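You operate a simulated robot arm through the tools that you are given. There is no shell and no other tool. Be economical: measure what you need, move in short steps, check, and stop when the job is done.

You are at the controls of a simulated robot arm. One attempt, no reset.

## Task
Tip cleaner on the dish cloth and wipe the oily smear off the counter.
Fine: stand the cleaner bottle back and shut its flip cap; put the cloth back. Set down upright: cleaner bottle. Where these are worked on the way, their far stop is far enough and under half their travel is too little: flip cap. What is to be rubbed or washed off counts as gone when no trace of it is left.
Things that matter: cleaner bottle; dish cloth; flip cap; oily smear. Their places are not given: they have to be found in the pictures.

It is judged by the outcome, as a careful person would: the job done as asked, and still so three seconds after it is handed in. It fails if anything else is knocked over, pushed out of place, dropped, spilled or broken. Lids that push on must go on centred and level and be pressed home; caps that screw on are set level and turned clockwise until they are tight. Flat cloth is picked up by pressing the open fingertips on it (5 to 10 N) and closing them slowly along it; thin cloth reads only 2 to 8 mm in the jaws.

## Robot
A 6-joint arm with a two-finger parallel gripper, fixed in place. Base frame: the origin is at the foot of the arm, x ahead of it, y to its left, z up; the work surface is at about z = 0.87. Lengths are in m, angles in degrees, forces in N, time in s.
With the tool pointing down near the work surface it reaches from about 0.46 to 0.88 m from the base axis. Its first joint turns from -115.0 to 115.0 degrees. Payload 4.2 kg.
The tool frame sits at the grasp point between the pads (the TCP): z along the fingers, y along the line on which they close. The tips reach 0.023 m beyond it. Largest opening 0.094 m; finger width 0.038, thickness 0.01; the body of the gripper, 0.054 by 0.096 m, starts 0.039 m behind the TCP.
Orientation is that of the tool frame in the base frame, as a unit quaternion [x, y, z, w]. With the fingers straight down and closing along the base's y, the tool's x points along the base's -x, its y along +y and its z along -z.

## Interface
- The arm moves only by the tool drive_tool. Its argument "rows" is one flat list of numbers, 6 for each row, row after row: the shift along the tool's x, y, z in units of 250 mm (1.0 is 250 mm), then the turn, a rotation vector about the tool's x, y, z in units of 45 degrees (1.0 is 45 degrees). In form: [x, y, z, ax, ay, az, x, y, z, ax, ay, az, ...]. A call has 1 to 20 rows; each row is the pose to reach, as a shift and turn from the pose commanded when the call began, along the tool's axes at that moment. "fingers" is the opening, from 0 (shut) to 1 (fully open), set as the call begins (left out, the last holds). A call with a number of a shift or a turn outside -1 to 1 is refused whole. Rows are played at 5 a second. More than 0.05 m and 8.6 degrees between two rows, or a gripper value outside its range, and nothing of the call is played. Where a pose cannot be reached the arm comes as near as it can. A force on the tool above 40 N (or 10 N above the force at the start of the call, whichever is more), or a blocked arm, ends the call early, and 0.2 s more pass. Each finger travels about 0.108 m/s and halts on what it meets, pressing with about 37 N; the grip force reading is that of the motor and also rises with nothing between the fingers. The clock runs only during rows and for 0.2 s after the last one: add rows that repeat a pose to give the fingers time. The reply holds the time, the measured pose of the TCP, the force on the tool along the base axes, the opening and the grip force, in the units named above and with some noise, with the torque about the TCP (base axes, N m) and any sound that the robot's microphone picked up.
- Cameras (640 x 400 px; columns grow to the right, rows downward): "scene" is fixed at [0.2199, -0.499, 1.4564]; the picture's right is [0.67, -0.75, 0.00], its down [-0.43, -0.38, -0.82] and it looks along [0.61, 0.55, -0.57] (base axes); focal length 328 px, centre (320, 200). "wrist" rides on the gripper at [0.086, 0.016, -0.074] in the tool frame; the picture's right is [-0.18, 0.98, 0.00], its down [-0.58, -0.11, -0.81] and it looks along [-0.79, -0.15, 0.59] (tool axes); focal length 243 px, centre (320, 200).
- capture(camera): a new picture of that camera. It takes no simulated time.
- raise_lower(by): slides the trunk up (or, below 0, down) by that many m; the arm rides with it, the base frame stays. It gives what a move gives, with no picture.
- pixel_to_xyz(camera, pixels): for up to 12 pixels [column, row] of the newest picture of that camera ("zoom" is the newest enlarged one), the place [x, y, z] in the base frame of the surface seen there, good to about 0.003 m. It takes no simulated time.
- close_up(camera, box): a new picture of the part [left, top, right, bottom] of that camera's present view, enlarged. It takes no simulated time.
- hand_in(): hands the job in; it is judged then, once.

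Work in short steps. Measure before you move; look again where a grasp or a placing could have gone wrong, and mend it. You have 80 turns and 38 pictures in all, those below and enlarged ones among them. Open the gripper and draw the arm clear of the work before you hand the job in, unless the task says otherwise; then end with one line.

The tools are called as name(argument=value, ...) on one line, values as JSON. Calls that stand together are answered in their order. drive_tool: Moves the arm, as the interface text tells. Its arguments: {"type":"object","properties":{"rows":{"type":"array","items":{"type":"number"}},"fingers":{"type":"number"}},"required":["rows"]} The other tools are called the same way: raise_lower (by) slides the trunk up or down; capture (camera) takes a picture; pixel_to_xyz (camera, pixels) gives the place of the surface under pixels of a picture; close_up (camera, box) takes an enlarged picture of a part of a camera's view; hand_in () hands the job in.

At the start:

```text
clock: 0.0
eef_pos: [0.5516, -0.2416, 1.2158]
orientation: [-0.001, 1.0, 0.0, -0.001]
force: [0.1, 0.0, 0.0]
moment: [0.0, 0.03, 0.03]
finger_gap: 0.094
gripper_force: 0.0
trunk travel left (down, up): [-0.8, 0.19]
```

scene: 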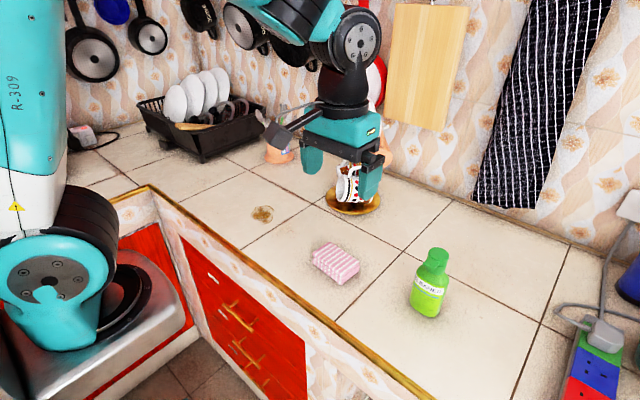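
wrist: 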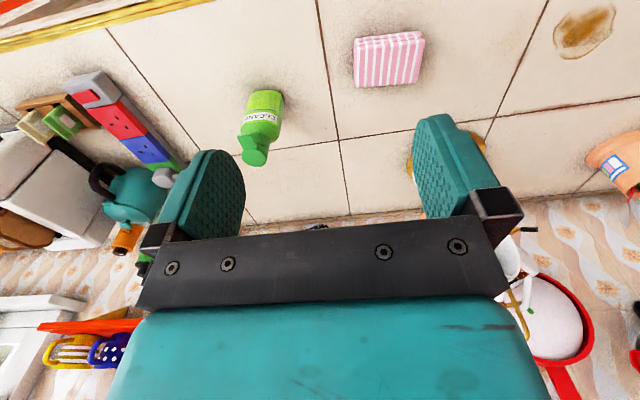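

The scene shows the bottle near (430,285), the cloth near (336,262) and the smear near (262,214). I'll enlarge this part of the view to measure them.

close_up(camera="scene", box=[380, 230, 480, 330])

pixel_to_xyz(camera="scene", pixels=[[437, 252], [432, 268], [427, 295], [424, 316], [313, 262], [328, 242], [359, 263], [340, 284], [262, 214], [250, 213], [273, 213], [262, 206]])

close_up(camera="wrist", box=[200, 60, 320, 180])

```text
4.00 times, centred on (430, 280) of scene
```

zoom: 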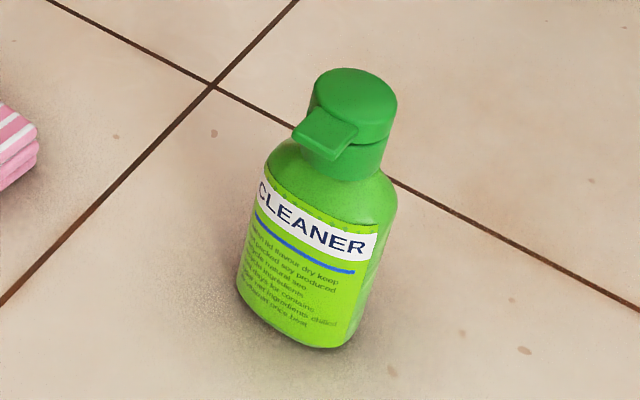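

```text
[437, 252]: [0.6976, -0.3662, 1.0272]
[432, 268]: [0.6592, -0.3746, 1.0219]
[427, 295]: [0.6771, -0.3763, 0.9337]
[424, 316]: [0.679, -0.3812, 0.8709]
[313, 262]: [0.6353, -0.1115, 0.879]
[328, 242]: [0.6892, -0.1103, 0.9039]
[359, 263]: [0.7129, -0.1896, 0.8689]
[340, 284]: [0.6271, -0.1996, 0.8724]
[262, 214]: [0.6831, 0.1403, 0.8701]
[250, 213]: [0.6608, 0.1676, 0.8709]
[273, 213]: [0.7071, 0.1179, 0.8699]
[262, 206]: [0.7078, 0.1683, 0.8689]
```

```text
3.33 times, centred on (260, 120) of wrist
```

zoom: 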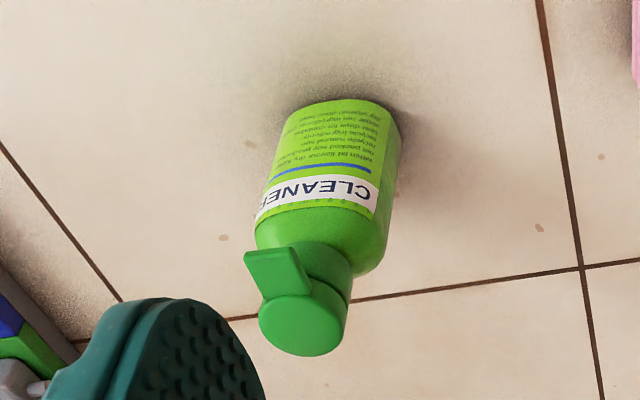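

I'll measure the bottle cap, tab and body, and the cloth corners, in more detail.

pixel_to_xyz(camera="scene", pixels=[[431, 250], [445, 253], [438, 256], [438, 248.5], [431, 261], [426, 264], [434, 267], [433, 258], [417, 277], [444, 282], [412, 303], [436, 314]])

close_up(camera="scene", box=[290, 220, 390, 300])

pixel_to_xyz(camera="zoom", pixels=[[300, 340], [100, 150], [180, 60], [440, 170], [220, 280], [250, 150], [200, 200], [300, 220], [320, 180], [380, 220], [150, 100], [300, 250]])

```text
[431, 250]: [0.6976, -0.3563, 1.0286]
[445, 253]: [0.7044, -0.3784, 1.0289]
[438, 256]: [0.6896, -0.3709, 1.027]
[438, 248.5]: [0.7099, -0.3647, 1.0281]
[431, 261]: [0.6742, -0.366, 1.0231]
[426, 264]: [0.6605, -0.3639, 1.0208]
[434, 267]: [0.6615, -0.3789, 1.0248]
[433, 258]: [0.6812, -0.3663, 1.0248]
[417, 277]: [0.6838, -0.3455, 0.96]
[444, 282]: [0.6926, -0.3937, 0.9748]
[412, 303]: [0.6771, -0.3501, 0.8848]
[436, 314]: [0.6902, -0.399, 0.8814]
```

```text
5.00 times, centred on (340, 260) of scene
```

zoom: 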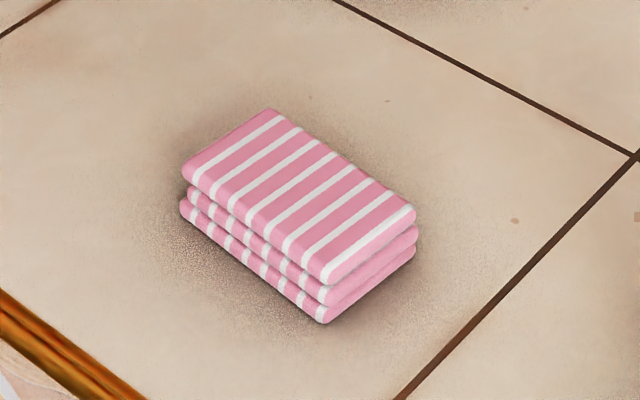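

```text
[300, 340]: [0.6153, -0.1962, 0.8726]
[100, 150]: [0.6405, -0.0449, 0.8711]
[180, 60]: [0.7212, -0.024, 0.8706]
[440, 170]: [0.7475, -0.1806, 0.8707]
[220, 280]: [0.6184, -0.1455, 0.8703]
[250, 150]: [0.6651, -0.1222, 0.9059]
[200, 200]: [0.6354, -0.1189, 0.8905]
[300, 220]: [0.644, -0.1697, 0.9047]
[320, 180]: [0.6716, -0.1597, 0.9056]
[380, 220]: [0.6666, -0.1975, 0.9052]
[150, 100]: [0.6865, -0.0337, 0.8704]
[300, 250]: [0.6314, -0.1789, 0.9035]
```

I still need the cloth corners and the objects near the smear, namely the mug and saucer near (352,190) and the orange pot near (280,150).

pixel_to_xyz(camera="zoom", pixels=[[190, 170], [268, 113], [408, 211], [330, 278], [185, 210], [322, 320], [414, 255]])

pixel_to_xyz(camera="scene", pixels=[[330, 205], [350, 212], [378, 205], [345, 190], [280, 158], [270, 155], [262, 222], [255, 219], [270, 219], [254, 208], [270, 207], [205, 160]])

close_up(camera="scene", box=[220, 180, 300, 240])

```text
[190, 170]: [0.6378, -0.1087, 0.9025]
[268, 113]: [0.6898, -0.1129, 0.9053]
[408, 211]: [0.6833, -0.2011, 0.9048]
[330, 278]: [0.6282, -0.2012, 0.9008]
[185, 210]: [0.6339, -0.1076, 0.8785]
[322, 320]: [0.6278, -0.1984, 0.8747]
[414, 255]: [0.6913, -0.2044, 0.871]
```

```text
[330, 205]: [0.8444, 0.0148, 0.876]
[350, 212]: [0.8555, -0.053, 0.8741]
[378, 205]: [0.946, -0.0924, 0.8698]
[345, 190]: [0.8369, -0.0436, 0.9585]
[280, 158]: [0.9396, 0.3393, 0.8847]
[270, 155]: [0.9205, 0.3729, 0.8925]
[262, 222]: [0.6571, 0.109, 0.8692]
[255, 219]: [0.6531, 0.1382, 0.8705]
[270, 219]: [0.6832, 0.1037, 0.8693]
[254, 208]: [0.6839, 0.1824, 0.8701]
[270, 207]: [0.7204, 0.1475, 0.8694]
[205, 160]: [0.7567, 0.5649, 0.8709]
```

```text
6.67 times, centred on (260, 210) of scene
```

zoom: 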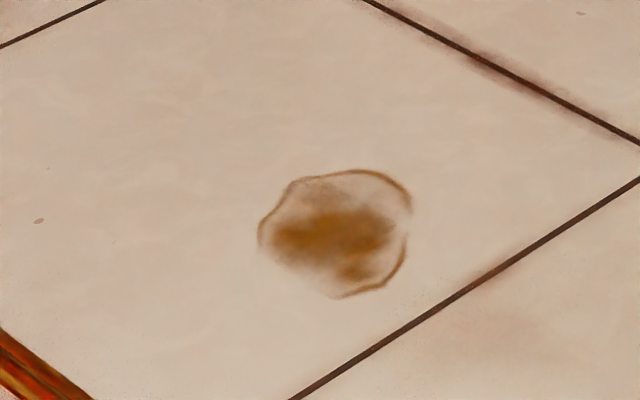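

The cloth is a folded pad centred at about (0.66,-0.155), 58 mm in x, 94 mm in y and 35 mm thick. The bottle is at about (0.70,-0.368) with its cap tab pointing -x. I'll start turning the tool to horizontal, pointing +x with the camera side up, and move it forward 0.1 m.

drive_tool(rows=[-0.0667, 0, 0, 0.118, 0, -0.118, -0.133, 0, 0, 0.236, 0, -0.236, -0.2, 0, 0, 0.354, 0, -0.354, -0.267, 0, 0, 0.471, 0, -0.471, -0.333, 0, 0, 0.589, 0, -0.589, -0.4, 0, 0, 0.707, 0, -0.707], fingers=0)

drive_tool(rows=[0, 0, 0, 0.118, 0, -0.118, 0, 0, 0, 0.236, 0, -0.236, 0, 0, 0, 0.354, 0, -0.354, 0, 0, 0, 0.471, 0, -0.471, 0, 0, 0, 0.589, 0, -0.589, 0, 0, 0, 0.707, 0, -0.707])

```text
clock: 1.4
eef_pos: [0.6523, -0.2423, 1.2166]
orientation: [-0.271, 0.923, -0.271, -0.001]
force: [-0.5, 0.3, -0.6]
moment: [0.02, 0.01, -0.01]
finger_gap: 0.0
gripper_force: 36.7
trunk travel left (down, up): [-0.8, 0.19]
```

```text
clock: 2.8
eef_pos: [0.6518, -0.2412, 1.216]
orientation: [-0.501, 0.706, -0.5, 0.001]
force: [-0.1, -1.0, 0.3]
moment: [-0.02, 0.02, 0.03]
finger_gap: 0.0
gripper_force: 36.8
trunk travel left (down, up): [-0.8, 0.19]
```

Tracking is good, so I'll continue with the remaining 90°.

drive_tool(rows=[0, 0, 0, 0.118, 0, -0.118, 0, 0, 0, 0.236, 0, -0.236, 0, 0, 0, 0.354, 0, -0.354, 0, 0, 0, 0.471, 0, -0.471, 0, 0, 0, 0.589, 0, -0.589, 0, 0, 0, 0.707, 0, -0.707])

drive_tool(rows=[0, 0, 0, 0.118, 0, -0.118, 0, 0, 0, 0.236, 0, -0.236, 0, 0, 0, 0.354, 0, -0.354, 0, 0, 0, 0.471, 0, -0.471, 0, 0, 0, 0.589, 0, -0.589, 0, 0, 0, 0.707, 0, -0.707])

capture(camera="scene")

```text
clock: 4.2
eef_pos: [0.6527, -0.2405, 1.2168]
orientation: [0.654, -0.381, 0.653, 0.0]
force: [-0.5, -0.2, 0.3]
moment: [0.0, -0.01, 0.0]
finger_gap: 0.0
gripper_force: 37.0
trunk travel left (down, up): [-0.8, 0.19]
```

```text
clock: 5.6
eef_pos: [0.6533, -0.2411, 1.2152]
orientation: [0.706, 0.001, 0.708, 0.001]
force: [0.2, 0.6, -0.1]
moment: [-0.02, 0.0, -0.04]
finger_gap: 0.0001
gripper_force: 37.2
trunk travel left (down, up): [-0.8, 0.19]
```

```text
31 pictures are left
```

scene: 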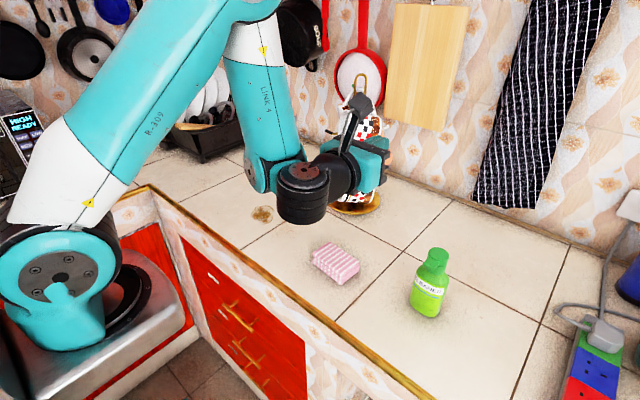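

The tool is now horizontal, pointing +x. I'll move it in front of the bottle's tab and then down, ahead of it.

drive_tool(rows=[-0.08, 0.1, -0.08, 0, 0, 0, -0.17, 0.21, -0.17, 0, 0, 0, -0.26, 0.31, -0.25, 0, 0, 0, -0.36, 0.42, -0.33, 0, 0, 0, -0.46, 0.52, -0.41, 0, 0, 0, -0.46, 0.52, -0.41, 0, 0, 0])

drive_tool(rows=[-0.12, 0, 0.05, 0, 0, 0, -0.24, 0, 0.1, 0, 0, 0, -0.36, 0, 0.15, 0, 0, 0, -0.48, 0, 0.18, 0, 0, 0, -0.48, 0, 0.18, 0, 0, 0])

capture(camera="wrist")

close_up(camera="scene", box=[360, 220, 480, 320])

```text
clock: 7.0
eef_pos: [0.6324, -0.2825, 1.1542]
orientation: [0.707, -0.002, 0.707, 0.002]
force: [0.2, -0.4, 0.8]
moment: [0.01, 0.0, 0.0]
finger_gap: 0.0
gripper_force: 37.4
out of reach, approached as far as the arm can: row 2, 3, 4, 5, 6
trunk travel left (down, up): [-0.8, 0.19]
```

```text
clock: 8.2
eef_pos: [0.6789, -0.2833, 1.0361]
orientation: [0.707, 0.0, 0.707, 0.001]
force: [0.0, -0.8, 0.9]
moment: [0.02, 0.01, 0.0]
finger_gap: 0.0
gripper_force: 36.6
trunk travel left (down, up): [-0.8, 0.19]
```

```text
30 pictures are left
```

wrist: 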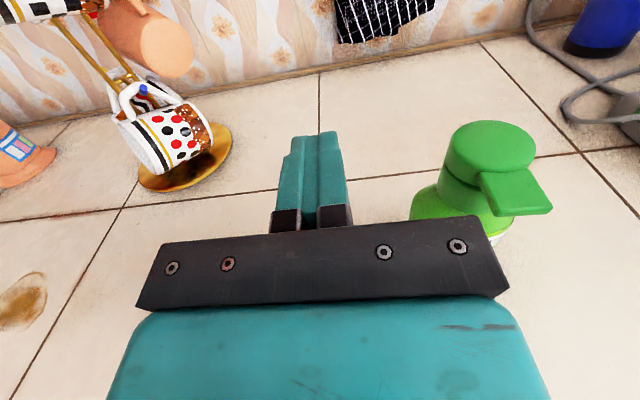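

```text
4.00 times, centred on (420, 270) of scene
```

zoom: 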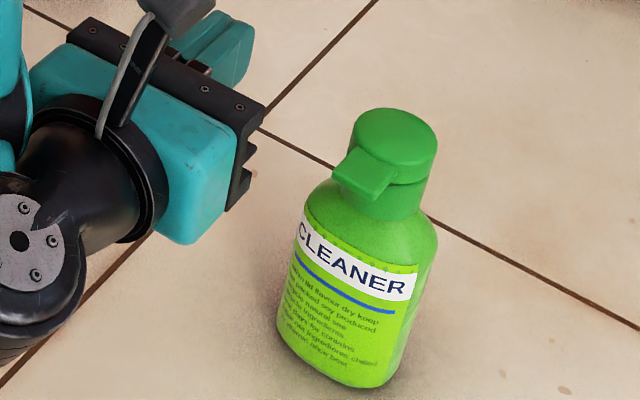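

The horizontal pose was limited by reach (the arm folds too close to itself). I'll raise the trunk 0.15 m so the wrist is further from the shoulder, then retry backing off.

raise_lower(by=0.15)

drive_tool(rows=[-0.1, 0, -0.1, 0, 0, 0, -0.2, 0, -0.2, 0, 0, 0, -0.2, 0.1, -0.3, 0, 0, 0, -0.2, 0.24, -0.32, 0, 0, 0, -0.2, 0.35, -0.32, 0, 0, 0, -0.2, 0.35, -0.32, 0, 0, 0])

```text
clock: 9.9
eef_pos: [0.6785, -0.2823, 1.1854]
orientation: [0.707, 0.001, 0.707, 0.0]
force: [-0.2, 0.7, -0.4]
moment: [0.0, -0.02, 0.0]
finger_gap: 0.0
gripper_force: 36.8
trunk travel left (down, up): [-0.95, 0.04]
```

```text
clock: 11.3
eef_pos: [0.6854, -0.3008, 1.1467]
orientation: [0.708, -0.003, 0.706, 0.003]
force: [0.3, 0.2, 0.0]
moment: [-0.01, 0.02, -0.02]
finger_gap: 0.0001
gripper_force: 36.2
out of reach, approached as far as the arm can: row 1, 2, 3, 4, 5, 6
trunk travel left (down, up): [-0.95, 0.04]
```

Raising made it worse, so the trunk should be lowered with the arm reaching up. I'll lift the tool 0.25 m and then lower the trunk 0.3 m.

drive_tool(rows=[0.17, 0, 0, 0, 0, 0, 0.34, 0, 0, 0, 0, 0, 0.51, 0, 0, 0, 0, 0, 0.68, 0, 0, 0, 0, 0, 0.85, 0, 0, 0, 0, 0, 1.0, 0, 0, 0, 0, 0])

raise_lower(by=-0.3)

drive_tool(rows=[0.1, 0, -0.1, 0, 0, 0, 0.2, 0.0, -0.2, 0, 0, 0, 0.2, 0.1, -0.3, 0, 0, 0, 0.2, 0.2, -0.38, 0, 0, 0, 0.2, 0.28, -0.38, 0, 0, 0, 0.2, 0.28, -0.38, 0, 0, 0])

capture(camera="scene")

```text
clock: 12.8
eef_pos: [0.6538, -0.2715, 1.3477]
orientation: [0.705, -0.002, 0.71, 0.001]
force: [0.2, 0.6, -0.8]
moment: [0.01, -0.03, 0.0]
finger_gap: 0.0001
gripper_force: 36.5
out of reach, approached as far as the arm can: row 4, 5, 6
trunk travel left (down, up): [-0.95, 0.04]
```

```text
clock: 15.8
eef_pos: [0.6526, -0.2716, 1.047]
orientation: [0.704, -0.001, 0.71, 0.001]
force: [0.0, 0.1, 0.4]
moment: [0.01, 0.0, 0.01]
finger_gap: 0.0
gripper_force: 36.6
trunk travel left (down, up): [-0.65, 0.34]
```

```text
clock: 17.1
eef_pos: [0.6082, -0.2814, 1.0785]
orientation: [0.701, -0.003, 0.713, 0.004]
force: [-0.2, 0.7, -0.5]
moment: [-0.04, 0.03, -0.03]
finger_gap: 0.0
gripper_force: 37.0
out of reach, approached as far as the arm can: row 2, 3, 4, 5, 6
trunk travel left (down, up): [-0.65, 0.34]
```

```text
28 pictures are left
```

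scene: 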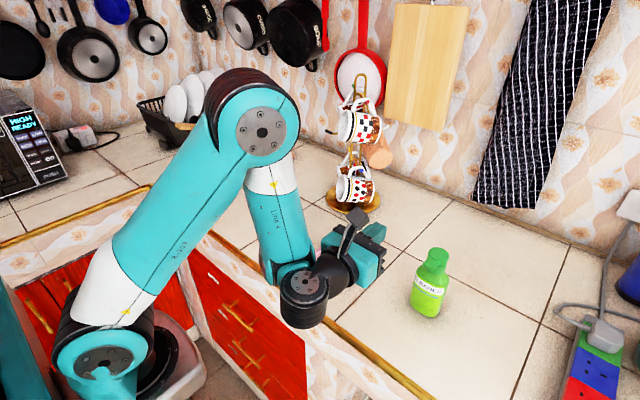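

Backing off that far isn't needed. The finger can slide sideways under the tab in front of the bottle body, so I'll go to x=0.645 and z=0.985 first, then check reach.

drive_tool(rows=[-0.12, 0, 0.05, 0, 0, 0, -0.25, 0.0, 0.1, 0, 0, 0, -0.374, 0, 0.148, 0, 0, 0, -0.374, 0.06, 0.148, 0, 0, 0, -0.374, 0.06, 0.148, 0, 0, 0])

capture(camera="wrist")

```text
clock: 18.4
eef_pos: [0.6512, -0.2941, 0.9877]
orientation: [0.706, -0.003, 0.709, 0.003]
force: [-0.3, -0.2, -0.4]
moment: [0.02, -0.01, -0.02]
finger_gap: 0.0
gripper_force: 36.6
out of reach, approached as far as the arm can: row 4, 5
trunk travel left (down, up): [-0.65, 0.34]
```

```text
27 pictures are left
```

wrist: 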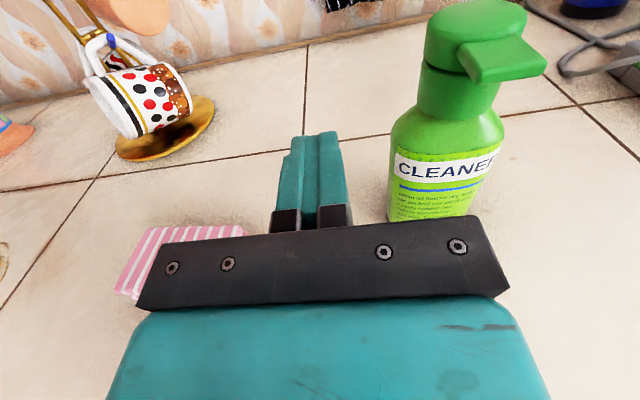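

The blocked moves all fit a limit on tool yaw relative to the wrist's azimuth (about 34°). I'll yaw the tool 10° toward -y and then slide the finger under the tab.

drive_tool(rows=[0, 0, 0, -0.111, 0, 0, -0.01, 0.0, -0.015, -0.222, 0, 0, -0.02, 0.1, -0.025, -0.222, 0, 0, -0.02, 0.2, -0.025, -0.222, 0, 0, -0.02, 0.308, -0.025, -0.222, 0, 0, -0.02, 0.308, -0.025, -0.222, 0, 0])

capture(camera="wrist")

close_up(camera="scene", box=[370, 220, 470, 300])

```text
clock: 19.8
eef_pos: [0.6462, -0.3719, 0.9842]
orientation: [0.702, -0.063, 0.706, 0.062]
force: [-0.4, -0.9, 0.6]
moment: [-0.01, -0.01, -0.04]
finger_gap: 0.0
gripper_force: 36.7
trunk travel left (down, up): [-0.65, 0.34]
```

```text
26 pictures are left
```

wrist: 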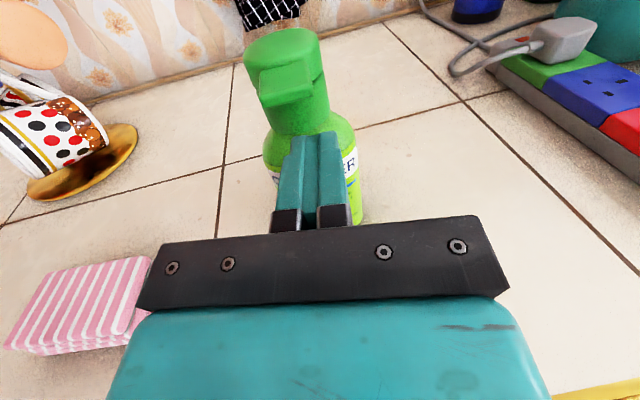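

```text
5.00 times, centred on (420, 260) of scene
```

zoom: 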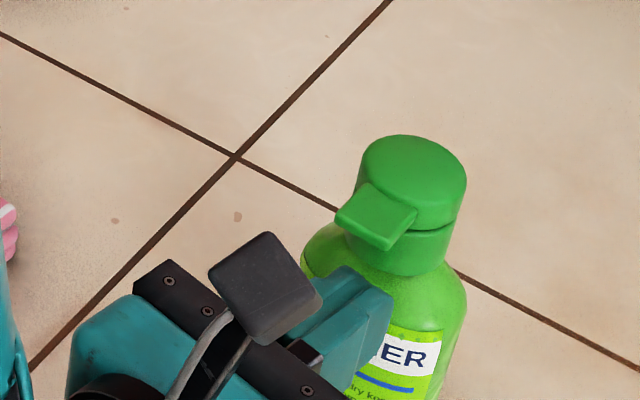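

The fingertip sits under the tab. I'll raise it slowly to lift the tab and watch the force.

drive_tool(rows=[0.03, -0.016, 0, 0, 0, 0, 0.05, -0.016, 0, 0, 0, 0, 0.07, -0.016, 0, 0, 0, 0, 0.09, -0.016, 0, 0, 0, 0, 0.11, -0.016, 0, 0, 0, 0, 0.13, -0.016, 0, 0, 0, 0])

close_up(camera="scene", box=[370, 220, 470, 300])

```text
clock: 21.1
eef_pos: [0.64, -0.3612, 1.0112]
orientation: [0.701, -0.063, 0.708, 0.062]
force: [-0.5, -0.2, -0.7]
moment: [0.01, 0.0, -0.01]
finger_gap: 0.0
gripper_force: 36.9
out of reach, approached as far as the arm can: row 4, 5, 6
trunk travel left (down, up): [-0.65, 0.34]
```

```text
5.00 times, centred on (420, 260) of scene
```

zoom: 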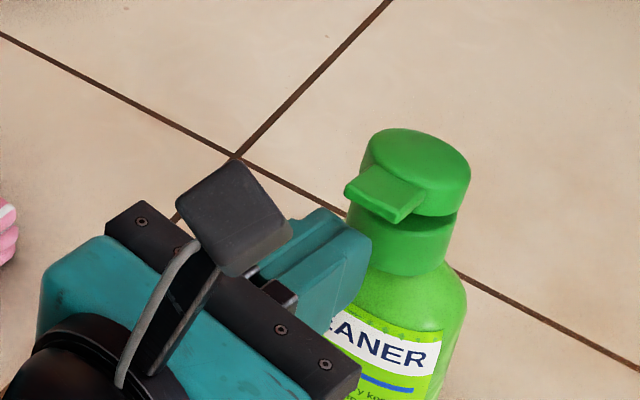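

The lid has begun to open and the finger is still under the tab. A reach limit is showing again, so I'll yaw another 15° toward radial and then continue the arc.

drive_tool(rows=[0, 0, 0, -0.167, 0, 0, 0, 0, 0, -0.333, 0, 0, 0.03, 0, 0, -0.333, 0, 0, 0.06, 0, 0.01, -0.333, 0, 0, 0.09, 0, 0.02, -0.333, 0, 0])

close_up(camera="scene", box=[370, 220, 470, 300])

```text
clock: 22.4
eef_pos: [0.6449, -0.3616, 1.0328]
orientation: [0.688, -0.155, 0.693, 0.153]
force: [0.1, 0.9, -0.6]
moment: [0.02, -0.01, -0.01]
finger_gap: 0.0
gripper_force: 36.5
trunk travel left (down, up): [-0.65, 0.34]
```

```text
5.00 times, centred on (420, 260) of scene
```

zoom: 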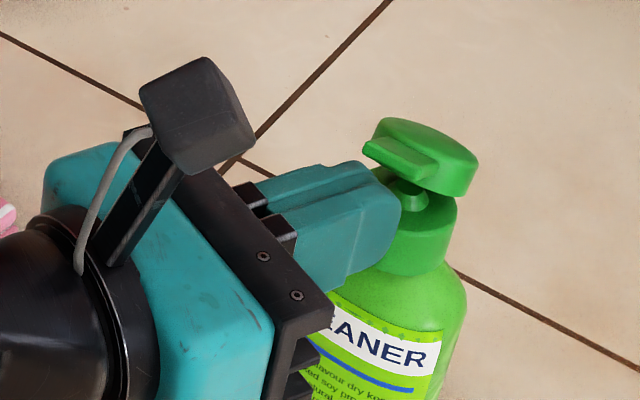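

The lid opens nicely. I'll continue the arc, going up and then forward over the neck.

drive_tool(rows=[0.048, -0.014, 0.029, 0, 0, 0, 0.096, -0.031, 0.065, 0, 0, 0, 0.12, -0.046, 0.098, 0, 0, 0, 0.124, -0.062, 0.13, 0, 0, 0, 0.124, -0.079, 0.166, 0, 0, 0, 0.124, -0.096, 0.202, 0, 0, 0])

close_up(camera="scene", box=[370, 220, 470, 300])

```text
clock: 23.8
eef_pos: [0.6652, -0.3422, 1.0385]
orientation: [0.687, -0.155, 0.693, 0.154]
force: [0.5, 0.1, 0.8]
moment: [0.01, 0.02, -0.03]
finger_gap: 0.0001
gripper_force: 37.4
out of reach, approached as far as the arm can: row 1, 2, 3, 4, 5, 6
trunk travel left (down, up): [-0.65, 0.34]
```

```text
5.00 times, centred on (420, 260) of scene
```

zoom: 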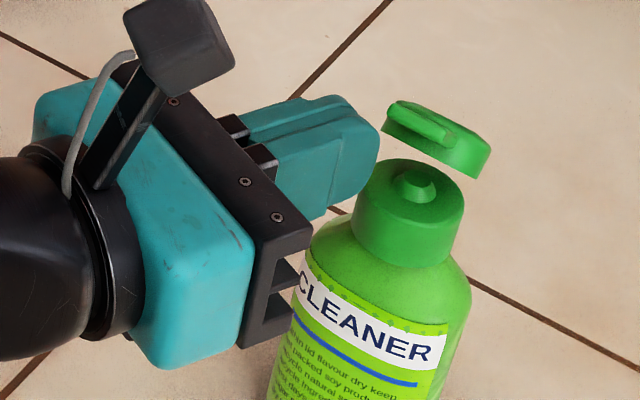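

The arm is at a reach limit again and the lid is open about 45°. Pitching the tool 45° downward should bring it back into comfortable reach, so I'll do that while rising slightly.

drive_tool(rows=[0.0, 0, -0.03, 0, -0.167, 0, 0.03, 0, -0.05, 0, -0.333, 0, 0.06, 0, -0.05, 0, -0.5, 0, 0.09, 0, -0.05, 0, -0.667, 0, 0.12, 0, -0.05, 0, -0.833, 0, 0.14, 0, -0.05, 0, -1.0, 0, 0.14, 0, -0.05, 0, -1.0, 0])

capture(camera="scene")

```text
clock: 24.8
eef_pos: [0.5978, -0.2986, 0.897]
orientation: [0.826, -0.183, 0.519, 0.119]
force: [-13.8, 7.2, 17.7]
moment: [0.11, 0.13, 0.15]
finger_gap: 0.0
gripper_force: 37.3
out of reach, approached as far as the arm can: row 1, 2, 3, 4, 5
trunk travel left (down, up): [-0.65, 0.34]
stopped in row 5: the force on the tool passed its limit at 160 N (the readings are from after the stop); the commanded pose is now the measured one
```

```text
21 pictures are left
```

scene: 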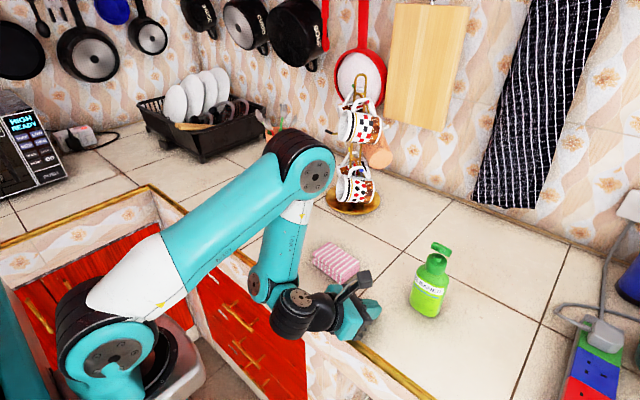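

The pitch-down pose could not be reached and the gripper sagged onto the counter edge, but the bottle still stands with its lid open. The arm is folded too tightly, so the trunk must go much lower with the arm reaching up. First I'll raise the whole arm off the counter, then move the tool out and up to level it.

raise_lower(by=0.15)

drive_tool(rows=[0.128, -0.091, -0.012, 0, 0.114, 0, 0.256, -0.182, -0.023, 0, 0.228, 0, 0.384, -0.274, -0.035, 0, 0.342, 0, 0.512, -0.365, -0.046, 0, 0.456, 0, 0.64, -0.456, -0.058, 0, 0.57, 0])

```text
clock: 26.6
eef_pos: [0.5978, -0.2986, 1.0448]
orientation: [0.826, -0.183, 0.52, 0.117]
force: [-0.2, 0.3, -0.2]
moment: [0.0, 0.02, 0.02]
finger_gap: 0.0
gripper_force: 36.6
trunk travel left (down, up): [-0.8, 0.19]
```

```text
clock: 27.8
eef_pos: [0.7064, -0.2199, 1.2034]
orientation: [0.692, -0.152, 0.688, 0.156]
force: [0.3, -0.9, -0.4]
moment: [-0.01, 0.01, 0.02]
finger_gap: 0.0
gripper_force: 37.5
out of reach, approached as far as the arm can: row 1, 2, 3, 4, 5
trunk travel left (down, up): [-0.8, 0.19]
```

The tool is level at (0.706,-0.22,1.20). I'll yaw it back by 17° while lifting 0.25 m, then lower the trunk 0.4 m.

drive_tool(rows=[0.17, 0, 0.02, 0.126, 0, 0, 0.34, 0, 0.04, 0.252, 0, 0, 0.51, 0, 0.05, 0.378, 0, 0, 0.68, 0, 0.05, 0.378, 0, 0, 0.85, 0, 0.05, 0.378, 0, 0, 1.0, 0, 0.05, 0.378, 0, 0])

raise_lower(by=-0.35)

capture(camera="scene")

```text
clock: 29.2
eef_pos: [0.7241, -0.1569, 1.4355]
orientation: [0.7, -0.081, 0.708, 0.055]
force: [1.4, 0.1, -0.7]
moment: [0.01, 0.01, -0.02]
finger_gap: 0.0001
gripper_force: 36.6
out of reach, approached as far as the arm can: row 2, 3, 4, 5, 6
trunk travel left (down, up): [-0.8, 0.19]
```

```text
clock: 32.6
eef_pos: [0.7244, -0.1563, 1.0867]
orientation: [0.699, -0.081, 0.708, 0.055]
force: [0.8, 0.0, 0.2]
moment: [-0.01, 0.0, 0.04]
finger_gap: 0.0001
gripper_force: 37.1
trunk travel left (down, up): [-0.45, 0.54]
```

```text
20 pictures are left
```

scene: 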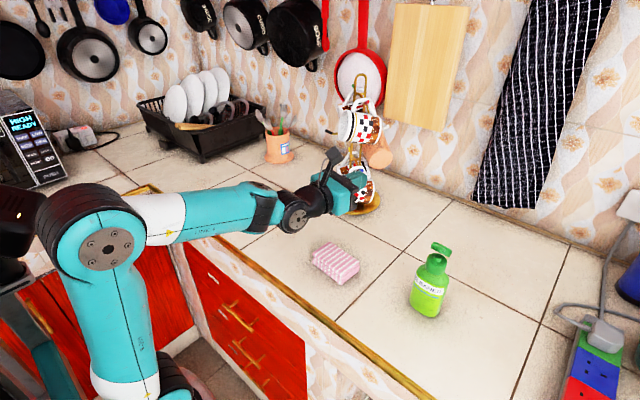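

The reach limits seem to come from the forearm-roll joint: "LINK 4" is printed on the forearm, and I rolled it about 180° to one side. I'll restore the trunk, return to the earlier pose, then unwind and go round the other way, which allows yaw in the direction I need.

raise_lower(by=0.35)

drive_tool(rows=[-0.146, 0.064, -0.037, 0, 0, 0, -0.292, 0.128, -0.073, 0, 0, 0, -0.438, 0.192, -0.11, 0, 0, 0, -0.584, 0.256, -0.147, 0.06, 0, 0, -0.73, 0.32, -0.183, 0.15, 0, 0, -0.876, 0.384, -0.22, 0.244, 0, 0])

drive_tool(rows=[0, 0, 0, -0.118, 0, 0.118, 0, 0, 0, -0.236, 0, 0.236, 0, 0, 0, -0.354, 0, 0.354, 0, 0, 0, -0.471, 0, 0.471, 0, 0, 0, -0.589, 0, 0.589, 0, 0, 0, -0.707, 0, 0.707])

drive_tool(rows=[0, 0, 0, -0.118, 0, 0.118, 0, 0, 0, -0.236, 0, 0.236, 0, 0, 0, -0.354, 0, 0.354, 0, 0, 0, -0.471, 0, 0.471, 0, 0, 0, -0.589, 0, 0.589, 0, 0, 0, -0.707, 0, 0.707])

```text
clock: 36.0
eef_pos: [0.7242, -0.1573, 1.4359]
orientation: [0.699, -0.08, 0.708, 0.054]
force: [-0.3, 0.3, 0.3]
moment: [-0.02, -0.01, -0.03]
finger_gap: 0.0
gripper_force: 37.0
trunk travel left (down, up): [-0.8, 0.19]
```

```text
clock: 37.4
eef_pos: [0.6565, -0.228, 1.2041]
orientation: [0.679, -0.061, 0.73, -0.05]
force: [-1.8, -1.6, 6.4]
moment: [0.05, 0.44, 0.17]
finger_gap: 0.0003
gripper_force: 37.4
out of reach, approached as far as the arm can: row 2, 3, 4, 5
trunk travel left (down, up): [-0.8, 0.19]
```

```text
clock: 38.8
eef_pos: [0.6566, -0.2343, 1.2131]
orientation: [0.648, -0.395, 0.652, -0.015]
force: [0.1, 0.8, 0.7]
moment: [0.0, 0.0, 0.02]
finger_gap: 0.0004
gripper_force: 37.1
out of reach, approached as far as the arm can: row 4
trunk travel left (down, up): [-0.8, 0.19]
```

```text
clock: 40.2
eef_pos: [0.6565, -0.2318, 1.2138]
orientation: [-0.495, 0.717, -0.491, 0.015]
force: [-0.6, -0.2, -0.8]
moment: [-0.03, -0.04, 0.02]
finger_gap: 0.0
gripper_force: 37.2
trunk travel left (down, up): [-0.8, 0.19]
```

Unwinding works, so I'll continue back to tool-down and past it on the other side.

drive_tool(rows=[0, 0, 0, -0.118, 0, 0.118, 0, 0, 0, -0.236, 0, 0.236, 0, 0, 0, -0.354, 0, 0.354, 0, 0, 0, -0.471, 0, 0.471, 0, 0, 0, -0.589, 0, 0.589, 0, 0, 0, -0.707, 0, 0.707])

drive_tool(rows=[0, 0, 0, -0.118, 0, 0.118, 0, 0, 0, -0.236, 0, 0.236, 0, 0, 0, -0.354, 0, 0.354, 0, 0, 0, -0.471, 0, 0.471, 0, 0, 0, -0.589, 0, 0.589, 0, 0, 0, -0.707, 0, 0.707])

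drive_tool(rows=[0, 0, 0, -0.118, 0, 0.118, 0, 0, 0, -0.236, 0, 0.236, 0, 0, 0, -0.354, 0, 0.354, 0, 0, 0, -0.471, 0, 0.471, 0, 0, 0, -0.589, 0, 0.589, 0, 0, 0, -0.707, 0, 0.707])

drive_tool(rows=[0, 0, 0, -0.118, 0, 0.118, 0, 0, 0, -0.236, 0, 0.236, 0, 0, 0, -0.354, 0, 0.354, 0, 0, 0, -0.471, 0, 0.471, 0, 0, 0, -0.589, 0, 0.589, 0, 0, 0, -0.707, 0, 0.707])

```text
clock: 41.6
eef_pos: [0.6577, -0.2333, 1.2134]
orientation: [-0.268, 0.929, -0.256, 0.011]
force: [-0.2, 1.3, 0.6]
moment: [-0.01, -0.02, -0.02]
finger_gap: 0.0
gripper_force: 37.2
trunk travel left (down, up): [-0.8, 0.19]
```

```text
clock: 43.0
eef_pos: [0.6559, -0.2323, 1.2129]
orientation: [0.0, 1.0, 0.018, 0.008]
force: [0.3, 0.1, 0.1]
moment: [0.0, 0.02, 0.0]
finger_gap: 0.0001
gripper_force: 37.2
trunk travel left (down, up): [-0.8, 0.19]
```

```text
clock: 44.4
eef_pos: [0.6566, -0.2313, 1.2125]
orientation: [0.269, 0.919, 0.289, 0.003]
force: [0.5, -0.3, 0.5]
moment: [0.0, 0.0, 0.01]
finger_gap: 0.0
gripper_force: 37.1
trunk travel left (down, up): [-0.8, 0.19]
```

```text
clock: 45.8
eef_pos: [0.6554, -0.2319, 1.2131]
orientation: [0.497, 0.698, 0.516, -0.003]
force: [-0.4, -0.1, 0.7]
moment: [0.0, 0.01, 0.0]
finger_gap: 0.0
gripper_force: 37.3
trunk travel left (down, up): [-0.8, 0.19]
```

Continuing the last 90°.

drive_tool(rows=[0, 0, 0, -0.118, 0, 0.118, 0, 0, 0, -0.236, 0, 0.236, 0, 0, 0, -0.354, 0, 0.354, 0, 0, 0, -0.471, 0, 0.471, 0, 0, 0, -0.589, 0, 0.589, 0, 0, 0, -0.707, 0, 0.707])

drive_tool(rows=[0, 0, 0, -0.118, 0, 0.118, 0, 0, 0, -0.236, 0, 0.236, 0, 0, 0, -0.354, 0, 0.354, 0, 0, 0, -0.471, 0, 0.471, 0, 0, 0, -0.589, 0, 0.589, 0, 0, 0, -0.707, 0, 0.707])

capture(camera="scene")

```text
clock: 47.2
eef_pos: [0.6565, -0.2335, 1.2126]
orientation: [0.648, 0.371, 0.665, -0.009]
force: [0.6, 0.1, 0.9]
moment: [-0.02, 0.0, 0.04]
finger_gap: 0.0003
gripper_force: 37.3
trunk travel left (down, up): [-0.8, 0.19]
```

```text
clock: 48.6
eef_pos: [0.6763, -0.2403, 1.2337]
orientation: [0.704, -0.014, 0.71, -0.012]
force: [0.4, -0.4, 0.1]
moment: [0.0, 0.0, 0.02]
finger_gap: 0.0003
gripper_force: 37.2
out of reach, approached as far as the arm can: row 2, 3, 4, 5, 6
trunk travel left (down, up): [-0.8, 0.19]
```

```text
19 pictures are left
```

scene: 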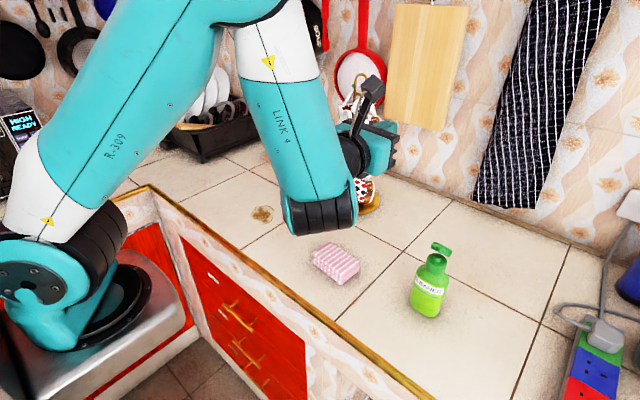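

The wrist is now flipped to the other side. I'll test the reach toward the front of the bottle, staying above it.

drive_tool(rows=[-0.04, 0.105, -0.02, 0, 0, 0, -0.08, 0.21, -0.04, 0, 0, 0, -0.16, 0.315, -0.06, 0, 0, 0, -0.24, 0.42, -0.08, 0, 0, 0, -0.32, 0.52, -0.1, 0, 0, 0])

```text
clock: 49.8
eef_pos: [0.6712, -0.3795, 1.1627]
orientation: [0.706, -0.013, 0.708, -0.012]
force: [-0.8, 0.6, 0.0]
moment: [0.01, -0.03, -0.06]
finger_gap: 0.0
gripper_force: 36.9
out of reach, approached as far as the arm can: row 1, 2, 3, 4, 5
trunk travel left (down, up): [-0.8, 0.19]
```

Now y is reachable and only x is short. I'll add 15° of yaw toward radial and try to back off in x.

drive_tool(rows=[0, 0, 0, -0.167, 0, 0, 0, 0, 0, -0.333, 0, 0, 0, 0, -0.08, -0.333, 0, 0, 0, 0, -0.16, -0.333, 0, 0])

raise_lower(by=-0.06)

drive_tool(rows=[0, 0, -0.05, 0, 0, 0, 0, 0, -0.1, 0, 0, 0])

```text
clock: 50.8
eef_pos: [0.6528, -0.3894, 1.1758]
orientation: [0.699, -0.105, 0.703, 0.08]
force: [0.0, 0.2, 1.0]
moment: [0.03, 0.01, -0.04]
finger_gap: 0.0
gripper_force: 37.2
out of reach, approached as far as the arm can: row 3, 4
trunk travel left (down, up): [-0.8, 0.19]
```

```text
clock: 51.8
eef_pos: [0.6549, -0.3907, 1.1158]
orientation: [0.699, -0.104, 0.703, 0.079]
force: [0.1, -0.1, 0.0]
moment: [0.02, -0.01, -0.02]
finger_gap: 0.0
gripper_force: 37.5
trunk travel left (down, up): [-0.74, 0.25]
```

```text
clock: 52.4
eef_pos: [0.6409, -0.3922, 1.1267]
orientation: [0.701, -0.106, 0.701, 0.079]
force: [0.7, 0.5, -0.1]
moment: [0.0, -0.02, 0.0]
finger_gap: 0.0001
gripper_force: 37.1
out of reach, approached as far as the arm can: row 1, 2
trunk travel left (down, up): [-0.74, 0.25]
```

The motion slides up along a boundary, so more height relative to the shoulder helps. I'll drive up 0.2 m and back, then lower the trunk 0.2 m.

drive_tool(rows=[0.16, 0, 0, 0, 0, 0, 0.32, 0, -0.03, 0, 0, 0, 0.48, -0.03, -0.07, 0, 0, 0, 0.64, -0.06, -0.12, 0, 0, 0, 0.8, -0.08, -0.16, 0, 0, 0])

raise_lower(by=-0.2)

capture(camera="wrist")

```text
clock: 53.6
eef_pos: [0.6038, -0.3683, 1.3279]
orientation: [0.699, -0.106, 0.703, 0.079]
force: [0.5, -0.7, -0.8]
moment: [-0.03, -0.04, 0.0]
finger_gap: 0.0
gripper_force: 36.6
trunk travel left (down, up): [-0.74, 0.25]
```

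```text
clock: 55.8
eef_pos: [0.606, -0.3694, 1.1276]
orientation: [0.699, -0.105, 0.703, 0.079]
force: [0.4, 0.2, -0.3]
moment: [-0.02, -0.02, -0.05]
finger_gap: 0.0
gripper_force: 36.6
trunk travel left (down, up): [-0.54, 0.45]
```

```text
18 pictures are left
```

wrist: 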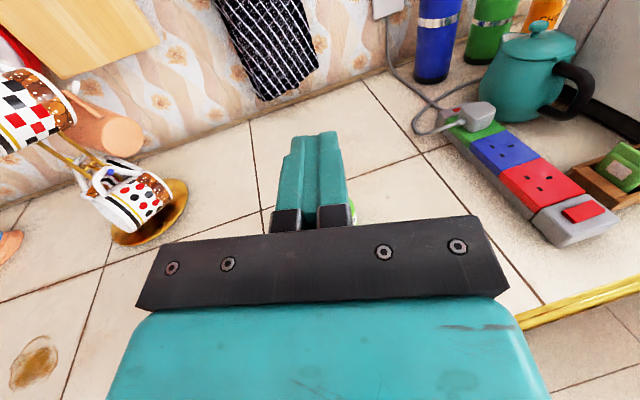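

Full reach now. I'll yaw back about 10°, remove the 2° roll and come down to z≈1.06 in front of the open lid.

drive_tool(rows=[-0.1, -0.01, 0, 0.111, 0, -0.02, -0.2, -0.015, 0, 0.222, 0, -0.047, -0.264, -0.015, 0, 0.222, 0, -0.047, -0.264, -0.015, 0, 0.222, 0, -0.047])

close_up(camera="scene", box=[370, 220, 470, 300])

pixel_to_xyz(camera="zoom", pixels=[[400, 105], [440, 130], [480, 150], [390, 130], [413, 185], [410, 215], [430, 150], [445, 170]])

```text
clock: 56.8
eef_pos: [0.6063, -0.3628, 1.0616]
orientation: [0.704, -0.03, 0.709, 0.03]
force: [0.3, 1.0, -0.5]
moment: [-0.01, -0.03, 0.02]
finger_gap: 0.0001
gripper_force: 37.3
trunk travel left (down, up): [-0.54, 0.45]
```

```text
5.00 times, centred on (420, 260) of scene
```

zoom: 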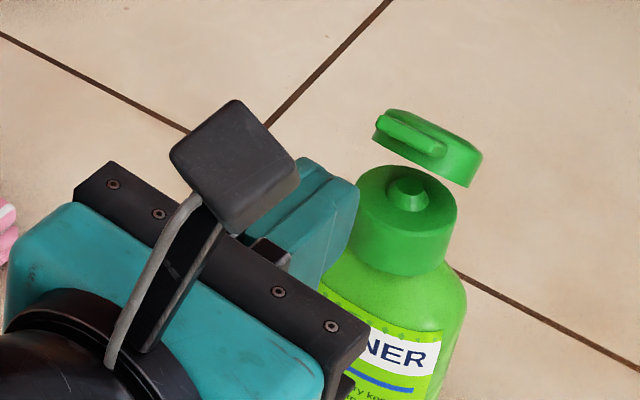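

```text
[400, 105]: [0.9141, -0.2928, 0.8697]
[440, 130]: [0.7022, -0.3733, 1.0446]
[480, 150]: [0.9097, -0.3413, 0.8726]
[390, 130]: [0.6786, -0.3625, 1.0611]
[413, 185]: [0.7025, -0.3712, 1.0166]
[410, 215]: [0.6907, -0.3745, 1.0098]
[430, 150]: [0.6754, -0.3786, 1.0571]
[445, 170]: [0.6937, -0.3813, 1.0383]
```

The lid is at about 45° (tab end near x=0.676, z=1.058). I'll push it further back, moving forward with the finger just above the nozzle.

drive_tool(rows=[-0.066, -0.01, 0.1, 0, 0, 0, -0.066, -0.014, 0.164, 0, 0, 0, -0.046, -0.02, 0.224, 0, 0, 0, -0.026, -0.025, 0.284, 0, 0, 0, -0.006, -0.03, 0.344, 0, 0, 0, 0, -0.035, 0.404, 0, 0, 0, 0.0, -0.04, 0.464, 0, 0, 0])

close_up(camera="scene", box=[370, 220, 470, 300])

```text
clock: 58.4
eef_pos: [0.7223, -0.3646, 1.0619]
orientation: [0.704, -0.031, 0.708, 0.031]
force: [-0.7, -0.2, 0.8]
moment: [0.01, 0.02, 0.0]
finger_gap: 0.0003
gripper_force: 37.0
trunk travel left (down, up): [-0.54, 0.45]
```

```text
5.00 times, centred on (420, 260) of scene
```

zoom: 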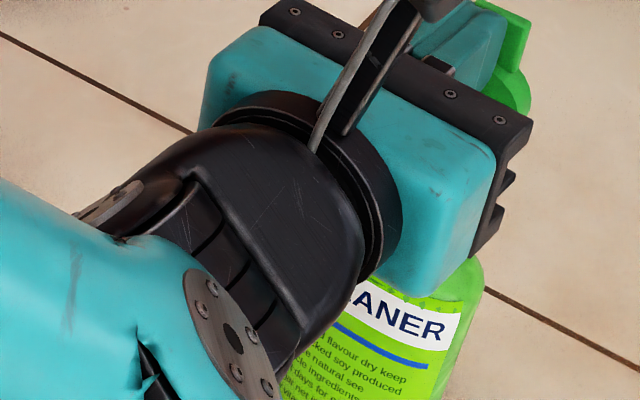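

The lid looks upright or past it. I'll retract and inspect.

drive_tool(rows=[0, 0, -0.1, 0, 0, 0, 0, 0, -0.25, 0, 0, 0, 0, 0, -0.4, 0, 0, 0, 0, 0, -0.5, 0, 0, 0, 0, 0, -0.5, 0, 0, 0])

close_up(camera="scene", box=[370, 220, 490, 320])

pixel_to_xyz(camera="zoom", pixels=[[320, 230], [400, 250], [350, 340], [330, 110], [350, 160], [300, 190], [385, 200], [410, 250], [340, 270], [335, 90]])

```text
clock: 59.6
eef_pos: [0.597, -0.3538, 1.0604]
orientation: [0.704, -0.03, 0.709, 0.031]
force: [0.6, 0.6, 0.6]
moment: [-0.03, -0.02, 0.02]
finger_gap: 0.0002
gripper_force: 37.2
trunk travel left (down, up): [-0.54, 0.45]
```

```text
4.00 times, centred on (430, 270) of scene
```

zoom: 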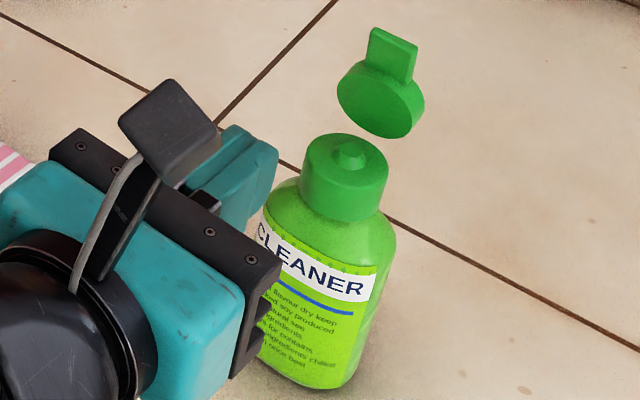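

```text
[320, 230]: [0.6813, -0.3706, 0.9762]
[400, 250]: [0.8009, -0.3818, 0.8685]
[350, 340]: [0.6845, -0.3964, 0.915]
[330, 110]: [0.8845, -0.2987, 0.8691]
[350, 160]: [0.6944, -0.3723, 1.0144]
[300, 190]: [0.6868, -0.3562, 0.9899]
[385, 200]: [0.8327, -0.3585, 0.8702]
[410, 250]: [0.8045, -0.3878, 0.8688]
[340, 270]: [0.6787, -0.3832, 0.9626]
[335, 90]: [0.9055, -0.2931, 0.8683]
```

The lid is open to about 95-100° and the bottle hasn't moved, with its nozzle at about (0.702,-0.371). Now I'll open the fingers, yaw to +8° to match the bottle face, and come down to grip height in front of it.

drive_tool(rows=[0, 0.04, 0.01, 0.145, 0, 0, 0, 0.122, 0.027, 0.289, 0, 0, -0.17, 0.122, 0.027, 0.289, 0, 0, -0.34, 0.122, 0.027, 0.289, 0, 0, -0.5, 0.122, 0.027, 0.289, 0, 0, -0.5, 0.122, 0.027, 0.289, 0, 0], fingers=1)

capture(camera="wrist")

```text
clock: 61.0
eef_pos: [0.6229, -0.3893, 0.9477]
orientation: [0.715, 0.05, 0.696, -0.047]
force: [0.5, 0.1, 1.2]
moment: [-0.02, -0.02, 0.0]
finger_gap: 0.0941
gripper_force: 0.0
out of reach, approached as far as the arm can: row 3, 4, 5, 6
trunk travel left (down, up): [-0.54, 0.45]
```

```text
14 pictures are left
```

wrist: 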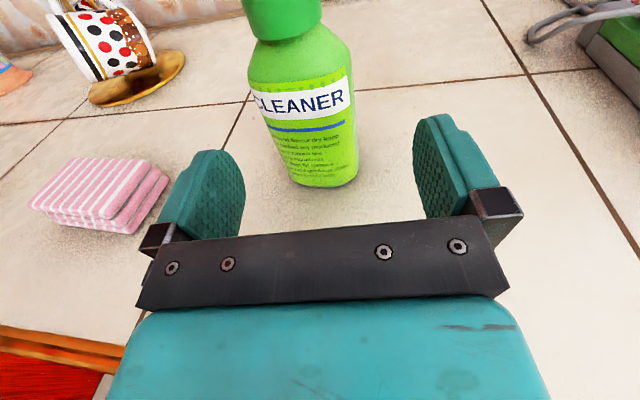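

The bottle lies between the open fingers and is roughly centred. I'll advance 0.08 m to bring it between the pads.

drive_tool(rows=[-0.01, -0.007, 0.08, 0, 0.035, 0, -0.02, -0.014, 0.16, 0, 0.035, 0, -0.03, -0.02, 0.24, 0, 0.035, 0, -0.043, -0.027, 0.323, 0, 0.035, 0, -0.043, -0.027, 0.323, 0, 0.035, 0])

capture(camera="wrist")

```text
clock: 62.2
eef_pos: [0.703, -0.3717, 0.9363]
orientation: [0.694, 0.049, 0.717, -0.05]
force: [0.6, 0.3, -0.1]
moment: [0.0, -0.03, 0.02]
finger_gap: 0.0943
gripper_force: 0.2
out of reach, approached as far as the arm can: row 1, 2
trunk travel left (down, up): [-0.54, 0.45]
```

```text
13 pictures are left
```

wrist: 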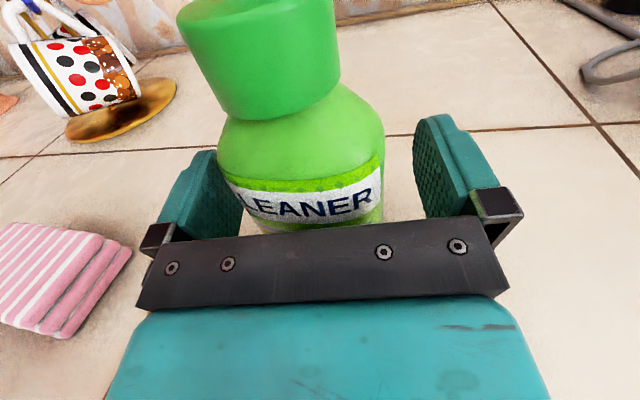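

The bottle looks slightly left of the middle between the pads (columns 220-385, where the TCP projects to 320). I'll measure before closing.

pixel_to_xyz(camera="wrist", pixels=[[225, 165], [378, 165], [300, 165], [250, 215], [375, 205], [230, 185], [380, 185], [238, 190], [420, 160]])

```text
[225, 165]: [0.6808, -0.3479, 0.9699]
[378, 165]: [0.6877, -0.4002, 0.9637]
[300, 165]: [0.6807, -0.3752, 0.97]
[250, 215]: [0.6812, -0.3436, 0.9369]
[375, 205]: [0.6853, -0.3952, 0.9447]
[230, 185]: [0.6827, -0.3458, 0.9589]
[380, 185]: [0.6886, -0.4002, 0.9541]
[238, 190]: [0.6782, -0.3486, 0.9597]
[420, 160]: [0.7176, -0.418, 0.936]
```

The bottle spans y from -0.345 to -0.400, so it is centred on the TCP. I'll correct the small pitch and close the fingers.

drive_tool(rows=[0, 0, 0, 0, -0.04, 0, 0, 0, 0, 0, -0.04, 0, 0, 0, 0, 0, -0.04, 0])

drive_tool(rows=[0, 0, 0, 0, 0, 0, 0, 0, 0, 0, 0, 0, 0, 0, 0, 0, 0, 0, 0, 0, 0, 0, 0, 0], fingers=0.4)

```text
clock: 63.0
eef_pos: [0.7034, -0.3717, 0.9368]
orientation: [0.705, 0.051, 0.706, -0.05]
force: [0.9, -0.8, 0.7]
moment: [0.02, 0.01, 0.0]
finger_gap: 0.0941
gripper_force: 0.1
trunk travel left (down, up): [-0.54, 0.45]
```

```text
clock: 64.0
eef_pos: [0.7025, -0.3712, 0.9376]
orientation: [0.705, 0.05, 0.706, -0.049]
force: [1.0, 0.4, 0.9]
moment: [0.08, -0.09, -0.04]
finger_gap: 0.0623
gripper_force: 36.9
trunk travel left (down, up): [-0.54, 0.45]
```

Gripped at 62 mm. I'll lift 0.083 m and carry the bottle sideways to beside the cloth, so the tipped nozzle ends over the cloth centre.

drive_tool(rows=[0.1, 0, 0, 0, 0, 0, 0.22, 0, 0, 0, 0, 0, 0.332, 0, 0, 0, 0, 0, 0.332, -0.12, -0.01, 0, 0, 0, 0.332, -0.24, -0.02, 0, 0, 0, 0.332, -0.36, -0.03, 0, 0, 0, 0.332, -0.48, -0.04, 0, 0, 0, 0.332, -0.597, -0.049, 0, 0, 0, 0.332, -0.597, -0.049, 0, 0, 0])

capture(camera="scene")

```text
clock: 66.0
eef_pos: [0.6693, -0.2263, 1.0214]
orientation: [0.705, 0.05, 0.706, -0.049]
force: [0.0, 0.2, -3.5]
moment: [0.02, -0.01, 0.03]
finger_gap: 0.0622
gripper_force: 37.1
trunk travel left (down, up): [-0.54, 0.45]
```

```text
12 pictures are left
```

scene: 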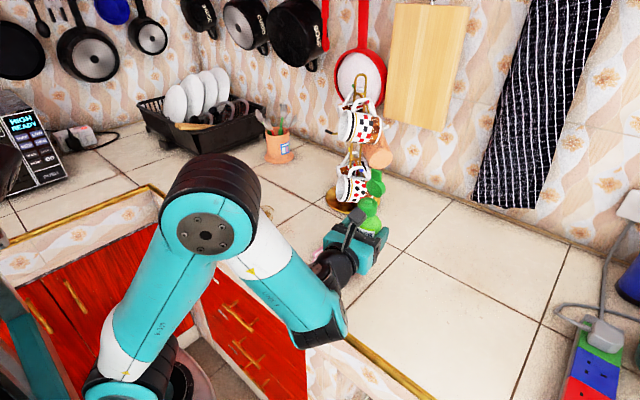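

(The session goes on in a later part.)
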